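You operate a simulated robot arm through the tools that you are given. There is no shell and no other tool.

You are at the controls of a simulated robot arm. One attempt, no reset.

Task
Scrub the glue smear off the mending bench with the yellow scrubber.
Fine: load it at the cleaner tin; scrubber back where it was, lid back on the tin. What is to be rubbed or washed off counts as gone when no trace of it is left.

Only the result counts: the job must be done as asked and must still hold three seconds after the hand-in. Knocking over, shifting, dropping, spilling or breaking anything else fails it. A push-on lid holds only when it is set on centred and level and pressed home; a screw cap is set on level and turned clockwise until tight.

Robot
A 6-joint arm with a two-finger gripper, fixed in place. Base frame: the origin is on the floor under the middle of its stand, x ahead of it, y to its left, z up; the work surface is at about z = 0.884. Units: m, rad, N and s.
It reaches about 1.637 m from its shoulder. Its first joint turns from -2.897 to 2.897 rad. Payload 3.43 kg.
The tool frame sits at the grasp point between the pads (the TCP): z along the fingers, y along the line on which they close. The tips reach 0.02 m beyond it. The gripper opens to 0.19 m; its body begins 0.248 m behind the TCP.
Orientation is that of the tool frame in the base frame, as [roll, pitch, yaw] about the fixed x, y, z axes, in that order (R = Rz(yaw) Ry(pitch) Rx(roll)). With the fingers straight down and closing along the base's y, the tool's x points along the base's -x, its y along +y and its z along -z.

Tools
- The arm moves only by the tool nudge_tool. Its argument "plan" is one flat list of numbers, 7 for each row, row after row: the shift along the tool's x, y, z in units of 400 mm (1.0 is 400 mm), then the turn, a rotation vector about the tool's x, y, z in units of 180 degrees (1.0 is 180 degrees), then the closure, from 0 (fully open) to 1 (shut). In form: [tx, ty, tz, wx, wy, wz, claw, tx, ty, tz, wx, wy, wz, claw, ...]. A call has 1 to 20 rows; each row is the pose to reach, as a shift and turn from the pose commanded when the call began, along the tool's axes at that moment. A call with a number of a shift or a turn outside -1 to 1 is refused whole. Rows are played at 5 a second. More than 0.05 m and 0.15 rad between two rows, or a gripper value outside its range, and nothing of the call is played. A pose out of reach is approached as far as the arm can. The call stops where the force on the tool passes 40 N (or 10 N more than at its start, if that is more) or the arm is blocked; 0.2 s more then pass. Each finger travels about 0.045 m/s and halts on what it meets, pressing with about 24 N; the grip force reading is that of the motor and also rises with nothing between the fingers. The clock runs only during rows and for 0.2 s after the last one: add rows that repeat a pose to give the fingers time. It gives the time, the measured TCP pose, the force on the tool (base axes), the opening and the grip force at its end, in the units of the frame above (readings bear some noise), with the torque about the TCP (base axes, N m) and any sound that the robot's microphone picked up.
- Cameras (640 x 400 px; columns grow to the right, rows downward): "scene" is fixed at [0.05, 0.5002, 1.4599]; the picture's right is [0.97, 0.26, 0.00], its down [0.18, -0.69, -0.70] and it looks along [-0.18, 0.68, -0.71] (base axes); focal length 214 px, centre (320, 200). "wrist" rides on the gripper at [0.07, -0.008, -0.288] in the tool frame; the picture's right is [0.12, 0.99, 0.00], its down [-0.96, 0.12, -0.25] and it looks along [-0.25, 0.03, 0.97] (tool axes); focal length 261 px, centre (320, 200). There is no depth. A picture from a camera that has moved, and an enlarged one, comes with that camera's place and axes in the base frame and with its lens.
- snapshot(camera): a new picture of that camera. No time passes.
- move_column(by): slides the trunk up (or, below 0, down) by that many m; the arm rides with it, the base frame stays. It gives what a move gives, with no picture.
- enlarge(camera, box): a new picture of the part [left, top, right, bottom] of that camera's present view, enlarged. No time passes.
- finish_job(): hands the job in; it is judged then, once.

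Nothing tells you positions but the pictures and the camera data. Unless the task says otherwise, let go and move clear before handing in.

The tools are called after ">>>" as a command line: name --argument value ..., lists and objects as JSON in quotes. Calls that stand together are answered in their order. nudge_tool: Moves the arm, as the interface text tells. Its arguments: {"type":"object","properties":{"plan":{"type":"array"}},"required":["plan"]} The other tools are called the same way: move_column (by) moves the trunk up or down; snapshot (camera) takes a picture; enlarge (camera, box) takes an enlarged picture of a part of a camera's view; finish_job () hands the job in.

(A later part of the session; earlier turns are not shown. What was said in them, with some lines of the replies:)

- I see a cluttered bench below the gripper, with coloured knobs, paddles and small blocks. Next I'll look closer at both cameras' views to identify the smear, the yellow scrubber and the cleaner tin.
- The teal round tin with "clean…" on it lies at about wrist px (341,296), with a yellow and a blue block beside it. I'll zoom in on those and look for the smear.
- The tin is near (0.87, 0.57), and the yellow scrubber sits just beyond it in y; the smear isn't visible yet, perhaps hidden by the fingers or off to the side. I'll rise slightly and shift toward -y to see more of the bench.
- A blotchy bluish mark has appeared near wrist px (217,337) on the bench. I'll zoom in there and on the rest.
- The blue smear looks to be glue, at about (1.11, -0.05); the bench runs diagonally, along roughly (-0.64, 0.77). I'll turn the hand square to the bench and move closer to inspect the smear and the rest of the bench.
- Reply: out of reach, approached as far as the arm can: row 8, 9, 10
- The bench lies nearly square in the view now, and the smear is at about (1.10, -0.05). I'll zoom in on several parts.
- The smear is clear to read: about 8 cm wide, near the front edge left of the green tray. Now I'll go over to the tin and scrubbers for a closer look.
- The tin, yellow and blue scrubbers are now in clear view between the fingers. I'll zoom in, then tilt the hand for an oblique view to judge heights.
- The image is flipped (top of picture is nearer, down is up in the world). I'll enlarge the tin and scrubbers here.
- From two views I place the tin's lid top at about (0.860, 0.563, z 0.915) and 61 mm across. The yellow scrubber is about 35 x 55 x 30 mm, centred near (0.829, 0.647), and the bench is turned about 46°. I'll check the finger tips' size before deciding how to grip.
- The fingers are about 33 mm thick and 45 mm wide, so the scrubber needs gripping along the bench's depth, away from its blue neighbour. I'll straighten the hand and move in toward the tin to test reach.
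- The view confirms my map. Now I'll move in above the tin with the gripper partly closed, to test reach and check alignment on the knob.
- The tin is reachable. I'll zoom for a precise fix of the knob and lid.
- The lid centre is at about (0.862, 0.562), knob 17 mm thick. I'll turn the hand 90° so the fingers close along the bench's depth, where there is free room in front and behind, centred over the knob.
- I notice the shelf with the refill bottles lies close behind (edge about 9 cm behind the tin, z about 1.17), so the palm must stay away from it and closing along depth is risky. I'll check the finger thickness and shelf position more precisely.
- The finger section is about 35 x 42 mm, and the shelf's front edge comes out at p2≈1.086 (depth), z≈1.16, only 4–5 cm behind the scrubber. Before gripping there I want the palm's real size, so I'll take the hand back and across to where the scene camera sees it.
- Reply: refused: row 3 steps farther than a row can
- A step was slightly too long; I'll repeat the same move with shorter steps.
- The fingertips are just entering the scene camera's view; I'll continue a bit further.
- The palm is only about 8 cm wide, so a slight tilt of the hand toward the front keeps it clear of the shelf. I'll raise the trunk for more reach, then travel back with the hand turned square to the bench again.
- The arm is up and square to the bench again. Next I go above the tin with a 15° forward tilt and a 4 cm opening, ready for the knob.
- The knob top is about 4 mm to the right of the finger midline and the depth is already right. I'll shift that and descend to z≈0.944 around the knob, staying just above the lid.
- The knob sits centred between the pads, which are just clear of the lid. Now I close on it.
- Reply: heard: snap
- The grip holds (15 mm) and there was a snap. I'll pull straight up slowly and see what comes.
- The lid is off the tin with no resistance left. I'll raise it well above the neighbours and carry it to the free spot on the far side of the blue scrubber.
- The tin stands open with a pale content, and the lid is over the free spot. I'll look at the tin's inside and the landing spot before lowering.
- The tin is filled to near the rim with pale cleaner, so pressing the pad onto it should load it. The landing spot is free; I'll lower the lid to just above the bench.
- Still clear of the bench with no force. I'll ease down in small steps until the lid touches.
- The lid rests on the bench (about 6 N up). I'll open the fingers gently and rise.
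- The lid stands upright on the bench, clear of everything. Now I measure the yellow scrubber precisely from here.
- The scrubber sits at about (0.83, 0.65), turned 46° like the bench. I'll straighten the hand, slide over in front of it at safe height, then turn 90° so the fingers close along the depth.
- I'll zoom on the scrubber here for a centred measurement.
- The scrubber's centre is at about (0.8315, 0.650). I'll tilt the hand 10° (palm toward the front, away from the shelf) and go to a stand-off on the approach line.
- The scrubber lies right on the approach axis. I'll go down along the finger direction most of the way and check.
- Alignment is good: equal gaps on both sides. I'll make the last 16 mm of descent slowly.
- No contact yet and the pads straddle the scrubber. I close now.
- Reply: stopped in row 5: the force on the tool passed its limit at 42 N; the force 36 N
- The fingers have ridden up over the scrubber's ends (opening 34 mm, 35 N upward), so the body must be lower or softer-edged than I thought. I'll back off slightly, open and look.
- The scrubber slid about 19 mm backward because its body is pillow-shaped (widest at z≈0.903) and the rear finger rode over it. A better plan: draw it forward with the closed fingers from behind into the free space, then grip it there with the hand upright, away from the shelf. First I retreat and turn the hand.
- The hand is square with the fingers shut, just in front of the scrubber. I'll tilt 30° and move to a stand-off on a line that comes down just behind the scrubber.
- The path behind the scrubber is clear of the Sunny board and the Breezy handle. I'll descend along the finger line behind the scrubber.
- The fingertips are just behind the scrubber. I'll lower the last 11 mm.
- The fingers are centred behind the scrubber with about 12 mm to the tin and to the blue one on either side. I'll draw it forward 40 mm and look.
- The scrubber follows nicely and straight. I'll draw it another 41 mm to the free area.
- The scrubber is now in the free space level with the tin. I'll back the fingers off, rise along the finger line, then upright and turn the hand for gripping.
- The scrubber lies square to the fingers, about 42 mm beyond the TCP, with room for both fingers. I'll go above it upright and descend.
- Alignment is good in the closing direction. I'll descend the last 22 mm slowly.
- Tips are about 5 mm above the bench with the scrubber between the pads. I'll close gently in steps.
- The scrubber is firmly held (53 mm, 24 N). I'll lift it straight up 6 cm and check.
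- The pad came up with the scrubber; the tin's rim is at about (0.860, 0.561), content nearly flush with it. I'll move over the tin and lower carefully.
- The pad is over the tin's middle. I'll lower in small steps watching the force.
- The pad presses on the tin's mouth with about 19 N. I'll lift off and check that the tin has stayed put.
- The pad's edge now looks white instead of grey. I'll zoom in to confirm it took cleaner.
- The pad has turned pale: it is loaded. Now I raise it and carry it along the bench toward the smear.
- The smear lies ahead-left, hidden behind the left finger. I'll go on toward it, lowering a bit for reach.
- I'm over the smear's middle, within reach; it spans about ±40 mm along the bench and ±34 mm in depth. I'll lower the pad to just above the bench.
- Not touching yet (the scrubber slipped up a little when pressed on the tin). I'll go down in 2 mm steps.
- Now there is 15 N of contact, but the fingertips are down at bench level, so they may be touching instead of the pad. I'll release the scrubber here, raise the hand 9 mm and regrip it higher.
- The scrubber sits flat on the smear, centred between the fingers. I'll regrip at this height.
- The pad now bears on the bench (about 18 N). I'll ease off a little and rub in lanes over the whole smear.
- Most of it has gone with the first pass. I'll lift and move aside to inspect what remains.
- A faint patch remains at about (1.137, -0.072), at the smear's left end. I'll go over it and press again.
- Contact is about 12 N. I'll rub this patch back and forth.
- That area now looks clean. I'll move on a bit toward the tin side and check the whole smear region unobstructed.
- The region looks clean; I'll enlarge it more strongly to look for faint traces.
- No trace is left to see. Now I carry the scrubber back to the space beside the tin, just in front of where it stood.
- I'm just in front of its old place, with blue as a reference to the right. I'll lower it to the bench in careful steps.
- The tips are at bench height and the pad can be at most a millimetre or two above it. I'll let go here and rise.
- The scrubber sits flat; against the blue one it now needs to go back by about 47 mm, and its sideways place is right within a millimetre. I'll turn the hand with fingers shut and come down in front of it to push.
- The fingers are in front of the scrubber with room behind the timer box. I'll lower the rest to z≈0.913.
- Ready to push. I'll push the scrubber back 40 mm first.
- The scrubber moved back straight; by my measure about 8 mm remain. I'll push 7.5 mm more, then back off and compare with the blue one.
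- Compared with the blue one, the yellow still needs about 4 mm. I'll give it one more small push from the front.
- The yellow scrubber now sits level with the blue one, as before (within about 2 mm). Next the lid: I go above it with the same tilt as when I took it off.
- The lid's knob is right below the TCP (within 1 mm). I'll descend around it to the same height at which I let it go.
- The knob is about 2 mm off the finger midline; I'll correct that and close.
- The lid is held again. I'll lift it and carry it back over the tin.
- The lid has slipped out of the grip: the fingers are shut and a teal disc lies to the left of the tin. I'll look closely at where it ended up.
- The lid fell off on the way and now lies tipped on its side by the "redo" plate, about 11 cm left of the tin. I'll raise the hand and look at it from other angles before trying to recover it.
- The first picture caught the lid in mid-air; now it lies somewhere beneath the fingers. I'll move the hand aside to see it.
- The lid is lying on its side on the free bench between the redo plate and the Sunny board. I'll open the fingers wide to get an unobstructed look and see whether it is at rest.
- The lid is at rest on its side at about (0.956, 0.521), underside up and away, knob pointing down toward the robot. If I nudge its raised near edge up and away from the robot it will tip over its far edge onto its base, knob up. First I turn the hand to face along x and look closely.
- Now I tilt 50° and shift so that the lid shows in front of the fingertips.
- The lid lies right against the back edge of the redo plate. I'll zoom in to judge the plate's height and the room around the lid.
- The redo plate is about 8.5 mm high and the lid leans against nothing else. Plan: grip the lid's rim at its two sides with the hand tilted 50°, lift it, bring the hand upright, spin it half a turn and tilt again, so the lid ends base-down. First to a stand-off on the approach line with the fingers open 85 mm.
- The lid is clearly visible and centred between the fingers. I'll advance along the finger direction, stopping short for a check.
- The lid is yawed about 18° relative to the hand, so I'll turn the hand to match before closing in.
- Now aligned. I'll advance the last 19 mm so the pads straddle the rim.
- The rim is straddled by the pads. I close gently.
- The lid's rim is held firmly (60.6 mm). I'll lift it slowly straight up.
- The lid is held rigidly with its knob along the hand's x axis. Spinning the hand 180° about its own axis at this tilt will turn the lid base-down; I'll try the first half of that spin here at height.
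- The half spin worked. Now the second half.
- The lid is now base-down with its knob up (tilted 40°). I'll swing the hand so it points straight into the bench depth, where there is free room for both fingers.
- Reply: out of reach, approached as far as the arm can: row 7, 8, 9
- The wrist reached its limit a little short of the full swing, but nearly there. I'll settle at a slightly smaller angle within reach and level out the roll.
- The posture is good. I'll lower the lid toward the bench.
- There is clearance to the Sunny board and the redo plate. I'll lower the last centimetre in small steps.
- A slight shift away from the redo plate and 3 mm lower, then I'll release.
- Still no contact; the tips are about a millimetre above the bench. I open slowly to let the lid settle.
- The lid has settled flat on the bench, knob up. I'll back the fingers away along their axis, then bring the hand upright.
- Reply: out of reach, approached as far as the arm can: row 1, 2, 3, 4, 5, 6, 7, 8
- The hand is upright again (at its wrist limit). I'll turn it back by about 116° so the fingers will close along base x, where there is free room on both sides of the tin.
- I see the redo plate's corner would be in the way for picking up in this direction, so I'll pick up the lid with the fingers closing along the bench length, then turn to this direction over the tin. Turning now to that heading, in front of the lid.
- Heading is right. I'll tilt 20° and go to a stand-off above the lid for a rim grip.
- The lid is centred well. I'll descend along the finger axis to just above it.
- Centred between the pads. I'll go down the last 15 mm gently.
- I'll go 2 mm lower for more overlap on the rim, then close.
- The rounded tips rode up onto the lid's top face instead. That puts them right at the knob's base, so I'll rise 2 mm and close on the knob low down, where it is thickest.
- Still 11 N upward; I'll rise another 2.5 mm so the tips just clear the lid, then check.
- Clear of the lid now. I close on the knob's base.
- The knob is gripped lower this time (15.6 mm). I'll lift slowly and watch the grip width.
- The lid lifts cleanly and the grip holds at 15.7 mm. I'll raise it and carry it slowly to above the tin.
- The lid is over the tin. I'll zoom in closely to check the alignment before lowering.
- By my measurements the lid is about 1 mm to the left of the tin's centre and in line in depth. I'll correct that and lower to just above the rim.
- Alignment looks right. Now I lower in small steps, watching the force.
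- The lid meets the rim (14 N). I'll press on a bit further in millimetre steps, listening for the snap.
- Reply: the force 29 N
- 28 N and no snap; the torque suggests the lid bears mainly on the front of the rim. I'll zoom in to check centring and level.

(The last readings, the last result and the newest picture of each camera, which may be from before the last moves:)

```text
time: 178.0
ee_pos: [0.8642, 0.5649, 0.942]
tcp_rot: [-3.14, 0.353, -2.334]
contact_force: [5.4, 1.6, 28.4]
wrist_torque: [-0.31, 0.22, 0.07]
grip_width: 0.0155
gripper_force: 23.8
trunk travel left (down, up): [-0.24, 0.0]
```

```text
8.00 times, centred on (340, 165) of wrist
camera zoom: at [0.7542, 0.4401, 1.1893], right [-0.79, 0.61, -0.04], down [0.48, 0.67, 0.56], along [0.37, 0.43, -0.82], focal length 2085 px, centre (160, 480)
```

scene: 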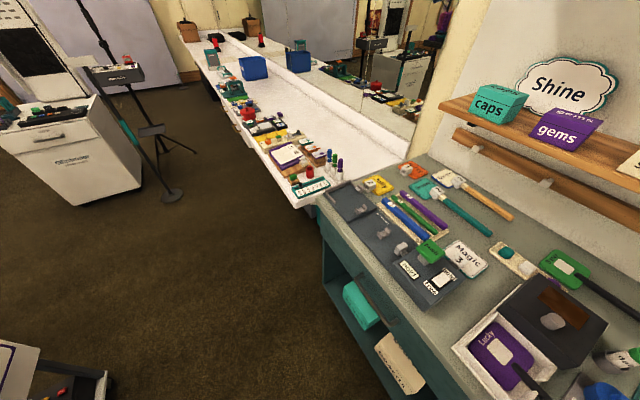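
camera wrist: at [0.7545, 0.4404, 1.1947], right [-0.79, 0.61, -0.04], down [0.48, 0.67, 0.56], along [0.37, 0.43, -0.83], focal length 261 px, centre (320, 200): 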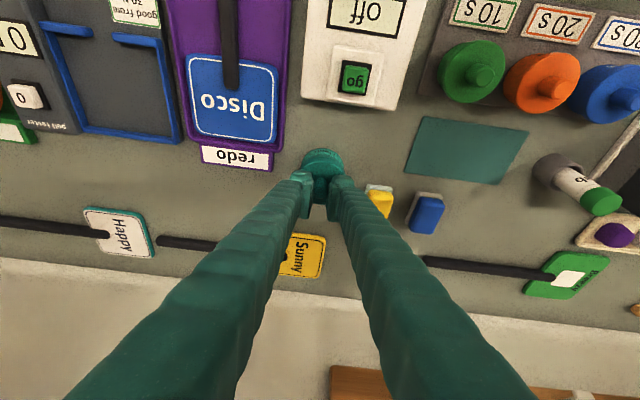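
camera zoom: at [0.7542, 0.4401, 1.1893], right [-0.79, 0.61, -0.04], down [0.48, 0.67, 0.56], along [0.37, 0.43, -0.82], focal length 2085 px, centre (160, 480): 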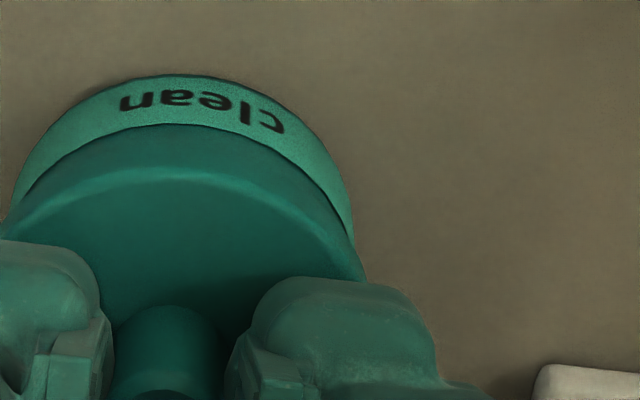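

By measurement the lid is centred within about a millimetre, resting on the rim but not yet home (about 3–5 mm high). I'll let go of the knob, rise, and press it home from above with shut fingers and the hand upright.

>>> nudge_tool --plan '[-0.0009, 0, -0.0024, 0, 0, 0, 0.95, -0.0009, 0, -0.0024, 0, 0, 0, 0.88, -0.0009, 0, -0.0024, 0, 0, 0, 0.8, -0.0009, 0, -0.0024, 0, 0, 0, 0.77, -0.012, 0, -0.04, 0, 0, 0, 0.77, -0.045, 0, -0.12, 0, 0, 0, 0.77, -0.085, 0, -0.22, 0, 0, 0, 0.77]'

>>> snapshot --camera "wrist"

>>> enlarge --camera "wrist" --box '[270, 110, 370, 190]'

```text
time: 179.6
ee_pos: [0.8647, 0.5651, 1.034]
tcp_rot: [-3.14, 0.348, -2.333]
contact_force: [0.3, 1.0, -0.1]
wrist_torque: [0.0, 0.06, 0.01]
grip_width: 0.0437
gripper_force: 0.0
trunk travel left (down, up): [-0.24, 0.0]
heard: snap
```

```text
taken
camera wrist: at [0.7551, 0.4411, 1.2816], right [-0.79, 0.61, -0.04], down [0.48, 0.67, 0.56], along [0.37, 0.43, -0.83], focal length 261 px, centre (320, 200)
```

wrist: 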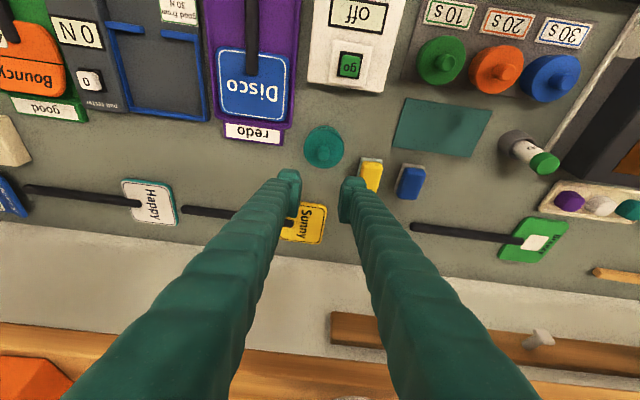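

```text
5.00 times, centred on (320, 150) of wrist
camera zoom: at [0.7551, 0.4411, 1.2816], right [-0.79, 0.61, -0.04], down [0.48, 0.67, 0.56], along [0.37, 0.43, -0.83], focal length 1303 px, centre (320, 450)
```

zoom: 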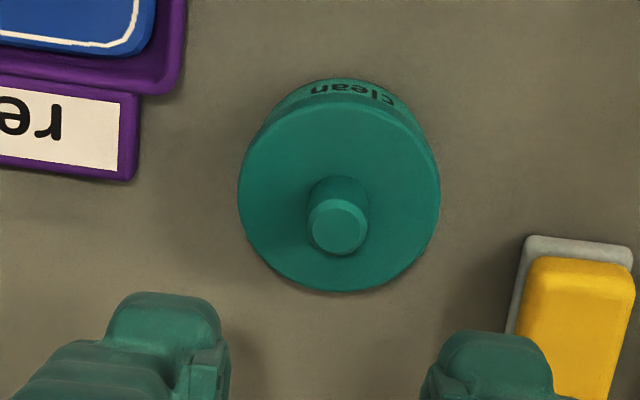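

A snap was heard as I let go, and the lid sits on the tin. I'll zoom in to see whether it is down fully and level.

>>> enlarge --camera "wrist" --box '[298, 120, 352, 172]'

>>> enlarge --camera "wrist" --box '[305, 120, 345, 145]'

```text
7.69 times, centred on (325, 146) of wrist
camera zoom: at [0.7551, 0.4411, 1.2816], right [-0.79, 0.61, -0.04], down [0.48, 0.67, 0.56], along [0.37, 0.43, -0.83], focal length 2005 px, centre (282, 615)
```

zoom: 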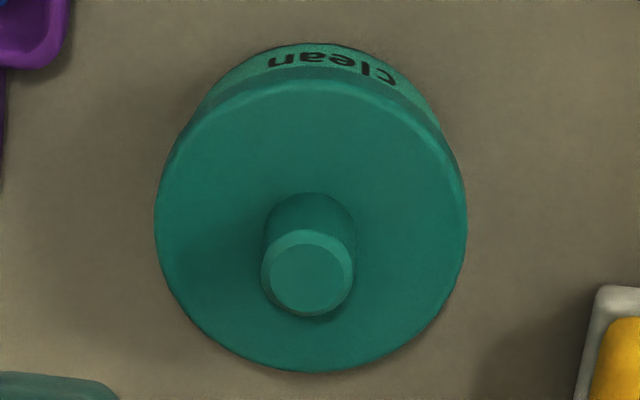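

```text
16.00 times, centred on (325, 132) of wrist
camera zoom: at [0.7551, 0.4411, 1.2816], right [-0.79, 0.61, -0.04], down [0.48, 0.67, 0.56], along [0.37, 0.43, -0.83], focal length 4170 px, centre (240, 1280)
```

zoom: 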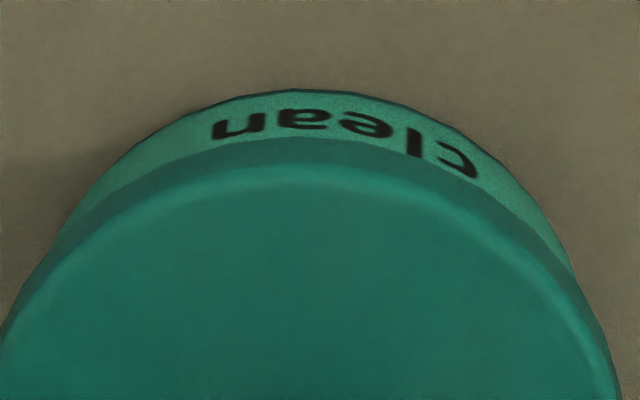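

Measured, the lid's bottom edge is now at about z 0.904, i.e. right down as it was at first, and it looks level and centred. To be sure it is home, I'll press the knob from above with shut fingers.

>>> nudge_tool --plan '[-0.0117, 0, 0.0043, 0, 0, 0, 0.9, -0.0117, 0, 0.0043, 0, 0, 0, 1, -0.0117, 0, 0.0043, 0, 0, 0, 1, 0.008, 0, 0.06, 0, 0, 0, 1, 0.028, 0, 0.115, 0, 0, 0, 1, 0.0482, 0, 0.1687, 0, 0, 0, 1, 0.0482, 0, 0.1687, 0, 0, 0, 1]'

>>> enlarge --camera "wrist" --box '[270, 130, 370, 210]'

```text
time: 181.2
ee_pos: [0.8686, 0.5696, 0.9642]
tcp_rot: [3.14, 0.35, -2.336]
contact_force: [-0.6, 0.3, 0.0]
wrist_torque: [0.02, 0.01, -0.03]
grip_width: 0.0003
gripper_force: 23.9
trunk travel left (down, up): [-0.24, 0.0]
```

```text
5.00 times, centred on (320, 170) of wrist
camera zoom: at [0.7598, 0.4455, 1.2119], right [-0.79, 0.61, -0.04], down [0.48, 0.67, 0.56], along [0.37, 0.43, -0.83], focal length 1303 px, centre (320, 350)
```

zoom: 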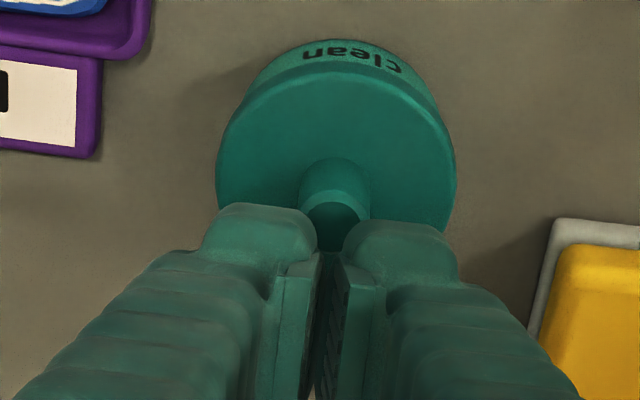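

The tips are a little too far back; I'll shift 7 mm forward so they bear on the knob's middle, then lower in small steps.

>>> nudge_tool --plan '[0.008, 0.001, -0.003, 0, 0, 0, 1, 0.0164, 0.001, -0.006, 0, 0, 0, 1, 0.0164, 0.001, -0.006, 0, 0, 0, 1]'

>>> nudge_tool --plan '[0.0017, 0, 0.0047, 0, 0, 0, 1, 0.0034, 0, 0.0094, 0, 0, 0, 1, 0.0034, 0, 0.0094, 0, 0, 0, 1]'

>>> nudge_tool --plan '[0.0017, 0, 0.0047, 0, 0, 0, 1, 0.0034, 0, 0.0094, 0, 0, 0, 1, 0.0034, 0, 0.0094, 0, 0, 0, 1]'

>>> enlarge --camera "wrist" --box '[270, 130, 370, 210]'

```text
time: 182.0
ee_pos: [0.8631, 0.564, 0.9648]
tcp_rot: [-3.139, 0.35, -2.336]
contact_force: [-0.4, 0.5, 0.4]
wrist_torque: [0.01, 0.03, -0.02]
grip_width: 0.0001
gripper_force: 24.4
trunk travel left (down, up): [-0.24, 0.0]
```

```text
time: 182.8
ee_pos: [0.864, 0.5644, 0.9597]
tcp_rot: [3.141, 0.35, -2.335]
contact_force: [-0.3, -0.5, 0.4]
wrist_torque: [-0.01, 0.0, 0.0]
grip_width: 0.0
gripper_force: 24.5
trunk travel left (down, up): [-0.24, 0.0]
```

```text
time: 183.6
ee_pos: [0.864, 0.5648, 0.956]
tcp_rot: [3.141, 0.349, -2.334]
contact_force: [-0.3, 0.1, 0.0]
wrist_torque: [0.0, -0.01, 0.02]
grip_width: 0.0
gripper_force: 24.0
trunk travel left (down, up): [-0.24, 0.0]
```

```text
5.00 times, centred on (320, 170) of wrist
camera zoom: at [0.7537, 0.441, 1.204], right [-0.79, 0.61, -0.04], down [0.48, 0.67, 0.56], along [0.37, 0.43, -0.83], focal length 1303 px, centre (320, 350)
```

zoom: 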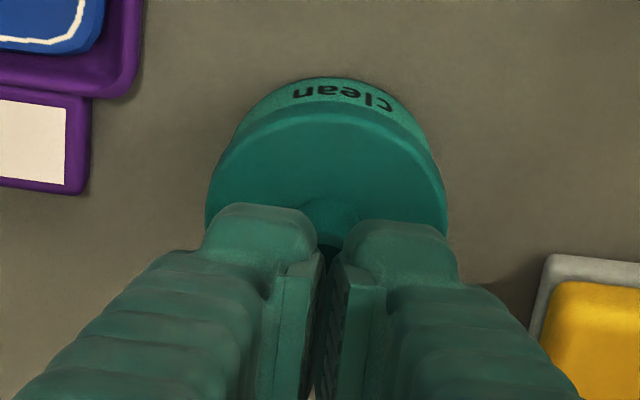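

No contact yet; continuing down in 2 mm steps.

>>> nudge_tool --plan '[0.0009, 0, 0.0024, 0, 0, 0, 1, 0.0017, 0, 0.0047, 0, 0, 0, 1, 0.0017, 0, 0.0047, 0, 0, 0, 1]'

>>> nudge_tool --plan '[0.0009, 0, 0.0024, 0, 0, 0, 1, 0.0017, 0, 0.0047, 0, 0, 0, 1, 0.0017, 0, 0.0047, 0, 0, 0, 1]'

```text
time: 184.4
ee_pos: [0.863, 0.565, 0.9549]
tcp_rot: [-3.139, 0.352, -2.333]
contact_force: [0.3, -0.7, 11.0]
wrist_torque: [-0.14, 0.01, 0.01]
grip_width: 0.006
gripper_force: 24.1
trunk travel left (down, up): [-0.24, 0.0]
```

```text
time: 185.2
ee_pos: [0.864, 0.566, 0.9555]
tcp_rot: [-3.14, 0.352, -2.335]
contact_force: [1.4, 0.7, 30.9]
wrist_torque: [-0.2, 0.11, -0.02]
grip_width: 0.0062
gripper_force: 23.9
trunk travel left (down, up): [-0.24, 0.0]
```

Pressed with 31 N: it is solid and there is no further snap, so the lid is home. I'll ease the pressure, open so as not to pull on the knob, and rise.

>>> nudge_tool --plan '[-0.0013, 0, -0.0036, 0, 0, 0, 1, -0.0021, 0, -0.0059, 0, 0, 0, 0.95, -0.0021, 0, -0.0059, 0, 0, 0, 0.85, -0.0021, 0, -0.0059, 0, 0, 0, 0.78, -0.0021, 0, -0.0059, 0, 0, 0, 0.75, -0.015, 0, -0.05, 0, 0, 0, 0.75, -0.045, 0, -0.13, 0, 0, 0, 0.75, -0.08, 0, -0.22, 0, 0, 0, 0.75]'

>>> snapshot --camera "wrist"

>>> enlarge --camera "wrist" --box '[298, 120, 352, 172]'

>>> enlarge --camera "wrist" --box '[305, 120, 345, 145]'

```text
time: 187.0
ee_pos: [0.8638, 0.566, 1.0454]
tcp_rot: [-3.139, 0.348, -2.333]
contact_force: [0.2, -0.6, -0.3]
wrist_torque: [-0.02, 0.02, 0.01]
grip_width: 0.0474
gripper_force: 0.1
trunk travel left (down, up): [-0.24, 0.0]
```

```text
taken
camera wrist: at [0.7552, 0.4414, 1.2935], right [-0.79, 0.61, -0.04], down [0.48, 0.67, 0.56], along [0.37, 0.43, -0.83], focal length 261 px, centre (320, 200)
```

wrist: 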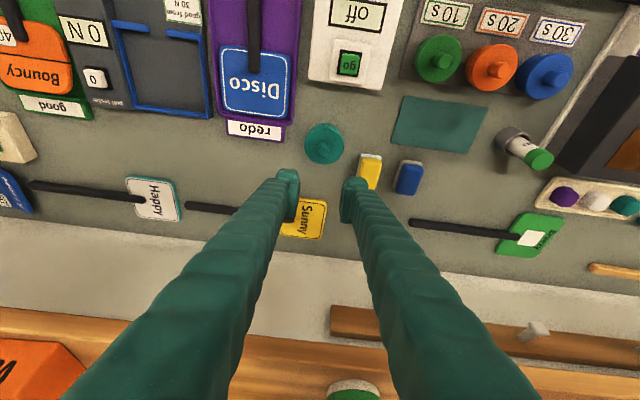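

```text
7.69 times, centred on (325, 146) of wrist
camera zoom: at [0.7552, 0.4414, 1.2935], right [-0.79, 0.61, -0.04], down [0.48, 0.67, 0.56], along [0.37, 0.43, -0.83], focal length 2005 px, centre (282, 615)
```

zoom: 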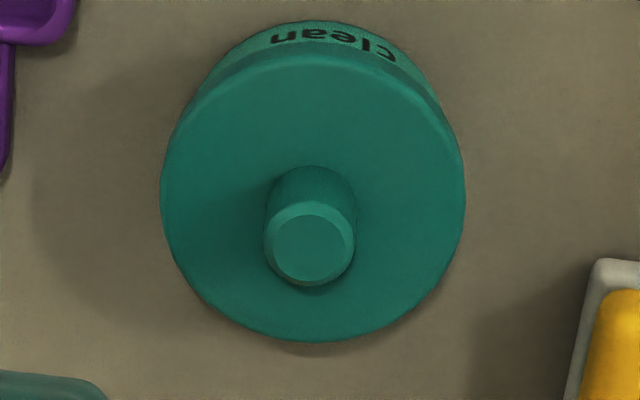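

```text
16.00 times, centred on (325, 132) of wrist
camera zoom: at [0.7552, 0.4414, 1.2935], right [-0.79, 0.61, -0.04], down [0.48, 0.67, 0.56], along [0.37, 0.43, -0.83], focal length 4170 px, centre (240, 1280)
```

zoom: 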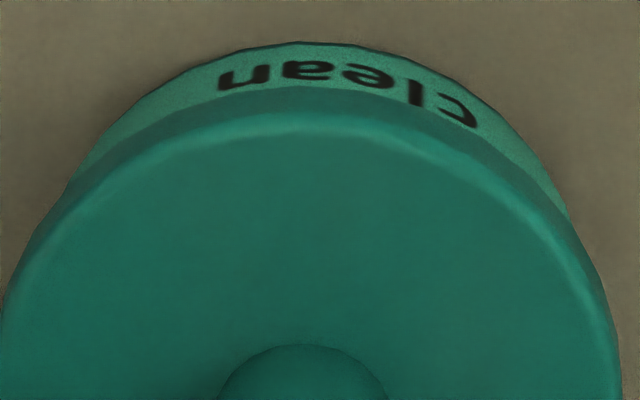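

The lid sits level and centred, fully down. Now I'll go and check the former smear area once more with the empty hand, fingers wide open for a clear view.

>>> nudge_tool --plan '[0.02, -0.02, -0.08, 0, 0, 0, 0.6, 0.07, -0.11, -0.13, 0, 0, 0, 0.45, 0.13, -0.2, -0.16, 0, 0, 0, 0.3, 0.19, -0.3, -0.19, 0, 0, 0, 0.15, 0.25, -0.4, -0.22, 0, 0, 0, 0, 0.31, -0.5, -0.25, 0, 0, 0, 0, 0.37, -0.6, -0.27, 0, 0, 0, 0, 0.427, -0.7, -0.2885, 0, 0, 0, 0, 0.427, -0.75, -0.2885, 0, 0, 0, 0]'

>>> nudge_tool --plan '[0.059, -0.085, -0.0216, 0, 0, 0, 0, 0.118, -0.17, -0.043, 0, 0, 0, 0, 0.178, -0.254, -0.065, 0, 0, 0, 0, 0.237, -0.339, -0.086, 0, 0, 0, 0, 0.296, -0.424, -0.108, 0, 0, 0, 0, 0.356, -0.508, -0.129, 0, 0, 0, 0, 0.415, -0.593, -0.151, 0, 0, 0, 0, 0.474, -0.678, -0.172, 0, 0, 0, 0, 0.533, -0.7625, -0.194, 0, 0, 0, 0, 0.533, -0.7625, -0.194, 0, 0, 0, 0]'

>>> snapshot --camera "wrist"

```text
time: 189.0
ee_pos: [0.9415, 0.213, 1.0969]
tcp_rot: [-3.141, 0.349, -2.333]
contact_force: [0.1, 0.1, 0.3]
wrist_torque: [-0.05, -0.04, -0.01]
grip_width: 0.1899
gripper_force: 0.2
trunk travel left (down, up): [-0.24, 0.0]
```

```text
time: 191.2
ee_pos: [1.007, -0.1636, 1.0956]
tcp_rot: [-3.141, 0.349, -2.333]
contact_force: [-0.2, 0.4, -0.9]
wrist_torque: [0.04, 0.04, 0.0]
grip_width: 0.1901
gripper_force: 0.0
trunk travel left (down, up): [-0.24, 0.0]
```

```text
taken
camera wrist: at [0.8975, -0.288, 1.3438], right [-0.79, 0.61, -0.04], down [0.48, 0.67, 0.56], along [0.37, 0.43, -0.83], focal length 261 px, centre (320, 200)
```

wrist: 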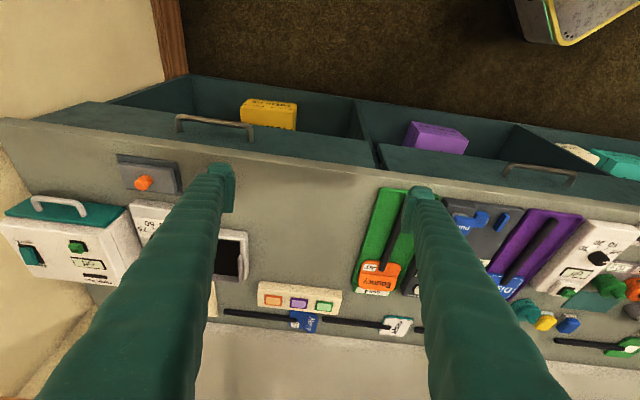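

The area between the fingers is where the smear was. I'll enlarge it.

>>> enlarge --camera "wrist" --box '[230, 160, 370, 250]'

>>> enlarge --camera "wrist" --box '[260, 165, 340, 225]'

>>> enlarge --camera "wrist" --box '[480, 180, 640, 370]'

```text
4.44 times, centred on (300, 205) of wrist
camera zoom: at [0.8975, -0.288, 1.3438], right [-0.79, 0.61, -0.04], down [0.48, 0.67, 0.56], along [0.37, 0.43, -0.83], focal length 1158 px, centre (409, 178)
```

zoom: 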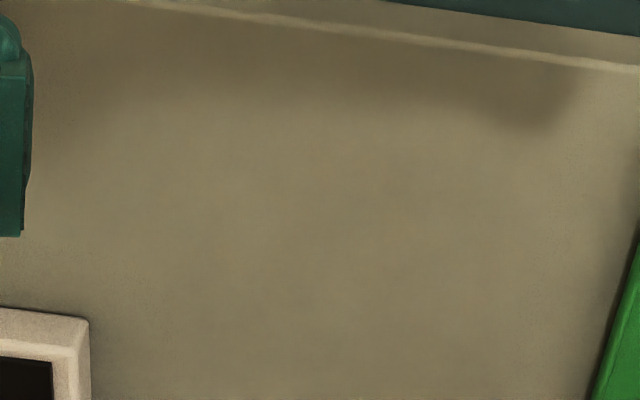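

```text
6.67 times, centred on (300, 195) of wrist
camera zoom: at [0.8975, -0.288, 1.3438], right [-0.79, 0.61, -0.04], down [0.48, 0.67, 0.56], along [0.37, 0.43, -0.83], focal length 1738 px, centre (453, 233)
```

zoom: 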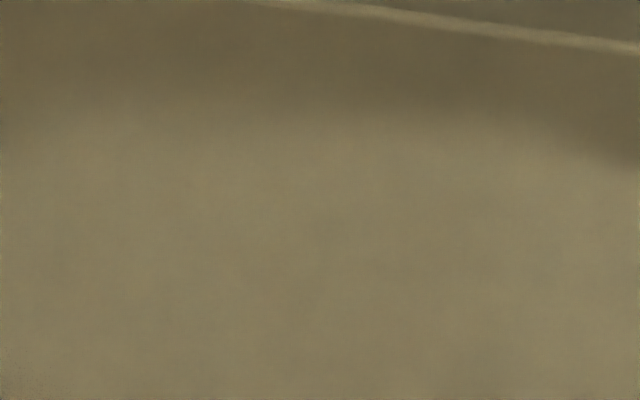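

```text
2.11 times, centred on (560, 275) of wrist
camera zoom: at [0.8975, -0.288, 1.3438], right [-0.79, 0.61, -0.04], down [0.48, 0.67, 0.56], along [0.37, 0.43, -0.83], focal length 549 px, centre (-185, 42)
```

zoom: 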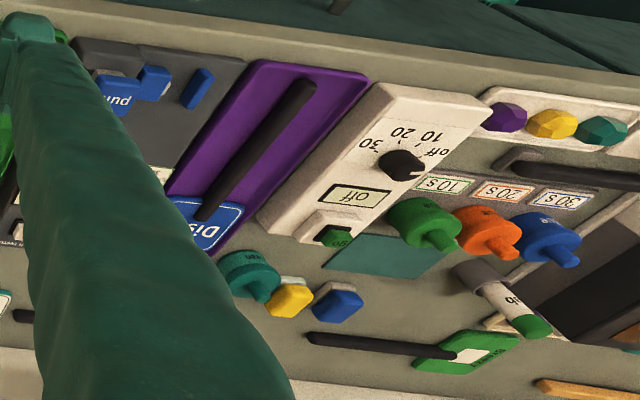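

The bench is clean where the smear was. The yellow scrubber is back beside the blue one and the lid is home on the tin. The hand is open and clear of everything, so I'll hand in the job.

>>> finish_job

```text
The job is handed in.
```

The glue smear is gone from the bench, with no trace visible in close-up pictures. The lid is back on the cleaner tin and the yellow scrubber is back in its place. I've handed the job in, but no verdict has come back. Two things went wrong on the way and could count against it.

- **Lid dropped:** the lid slipped out of the gripper while I carried it back to the tin and fell onto the bench beside the "redo" plate. I picked it up, turned it base-down and set it on the tin. A snap sounded as I let go of the knob. Pressing the knob again with about 31 N gave no further snap, and the lid sits level and fully down. I saw nothing else moved by the fall.
- **Scrubber slid:** my first attempt to grip the yellow scrubber pushed it back about 19 mm. I drew it forward to pick it up. After the scrubbing I set it down and pushed it back level with the blue one, within about 2 mm of where it started.

I loaded the scrubber at the tin, and its pad turned pale. Pressing it on the tin may have shifted the tin by a millimetre or two.
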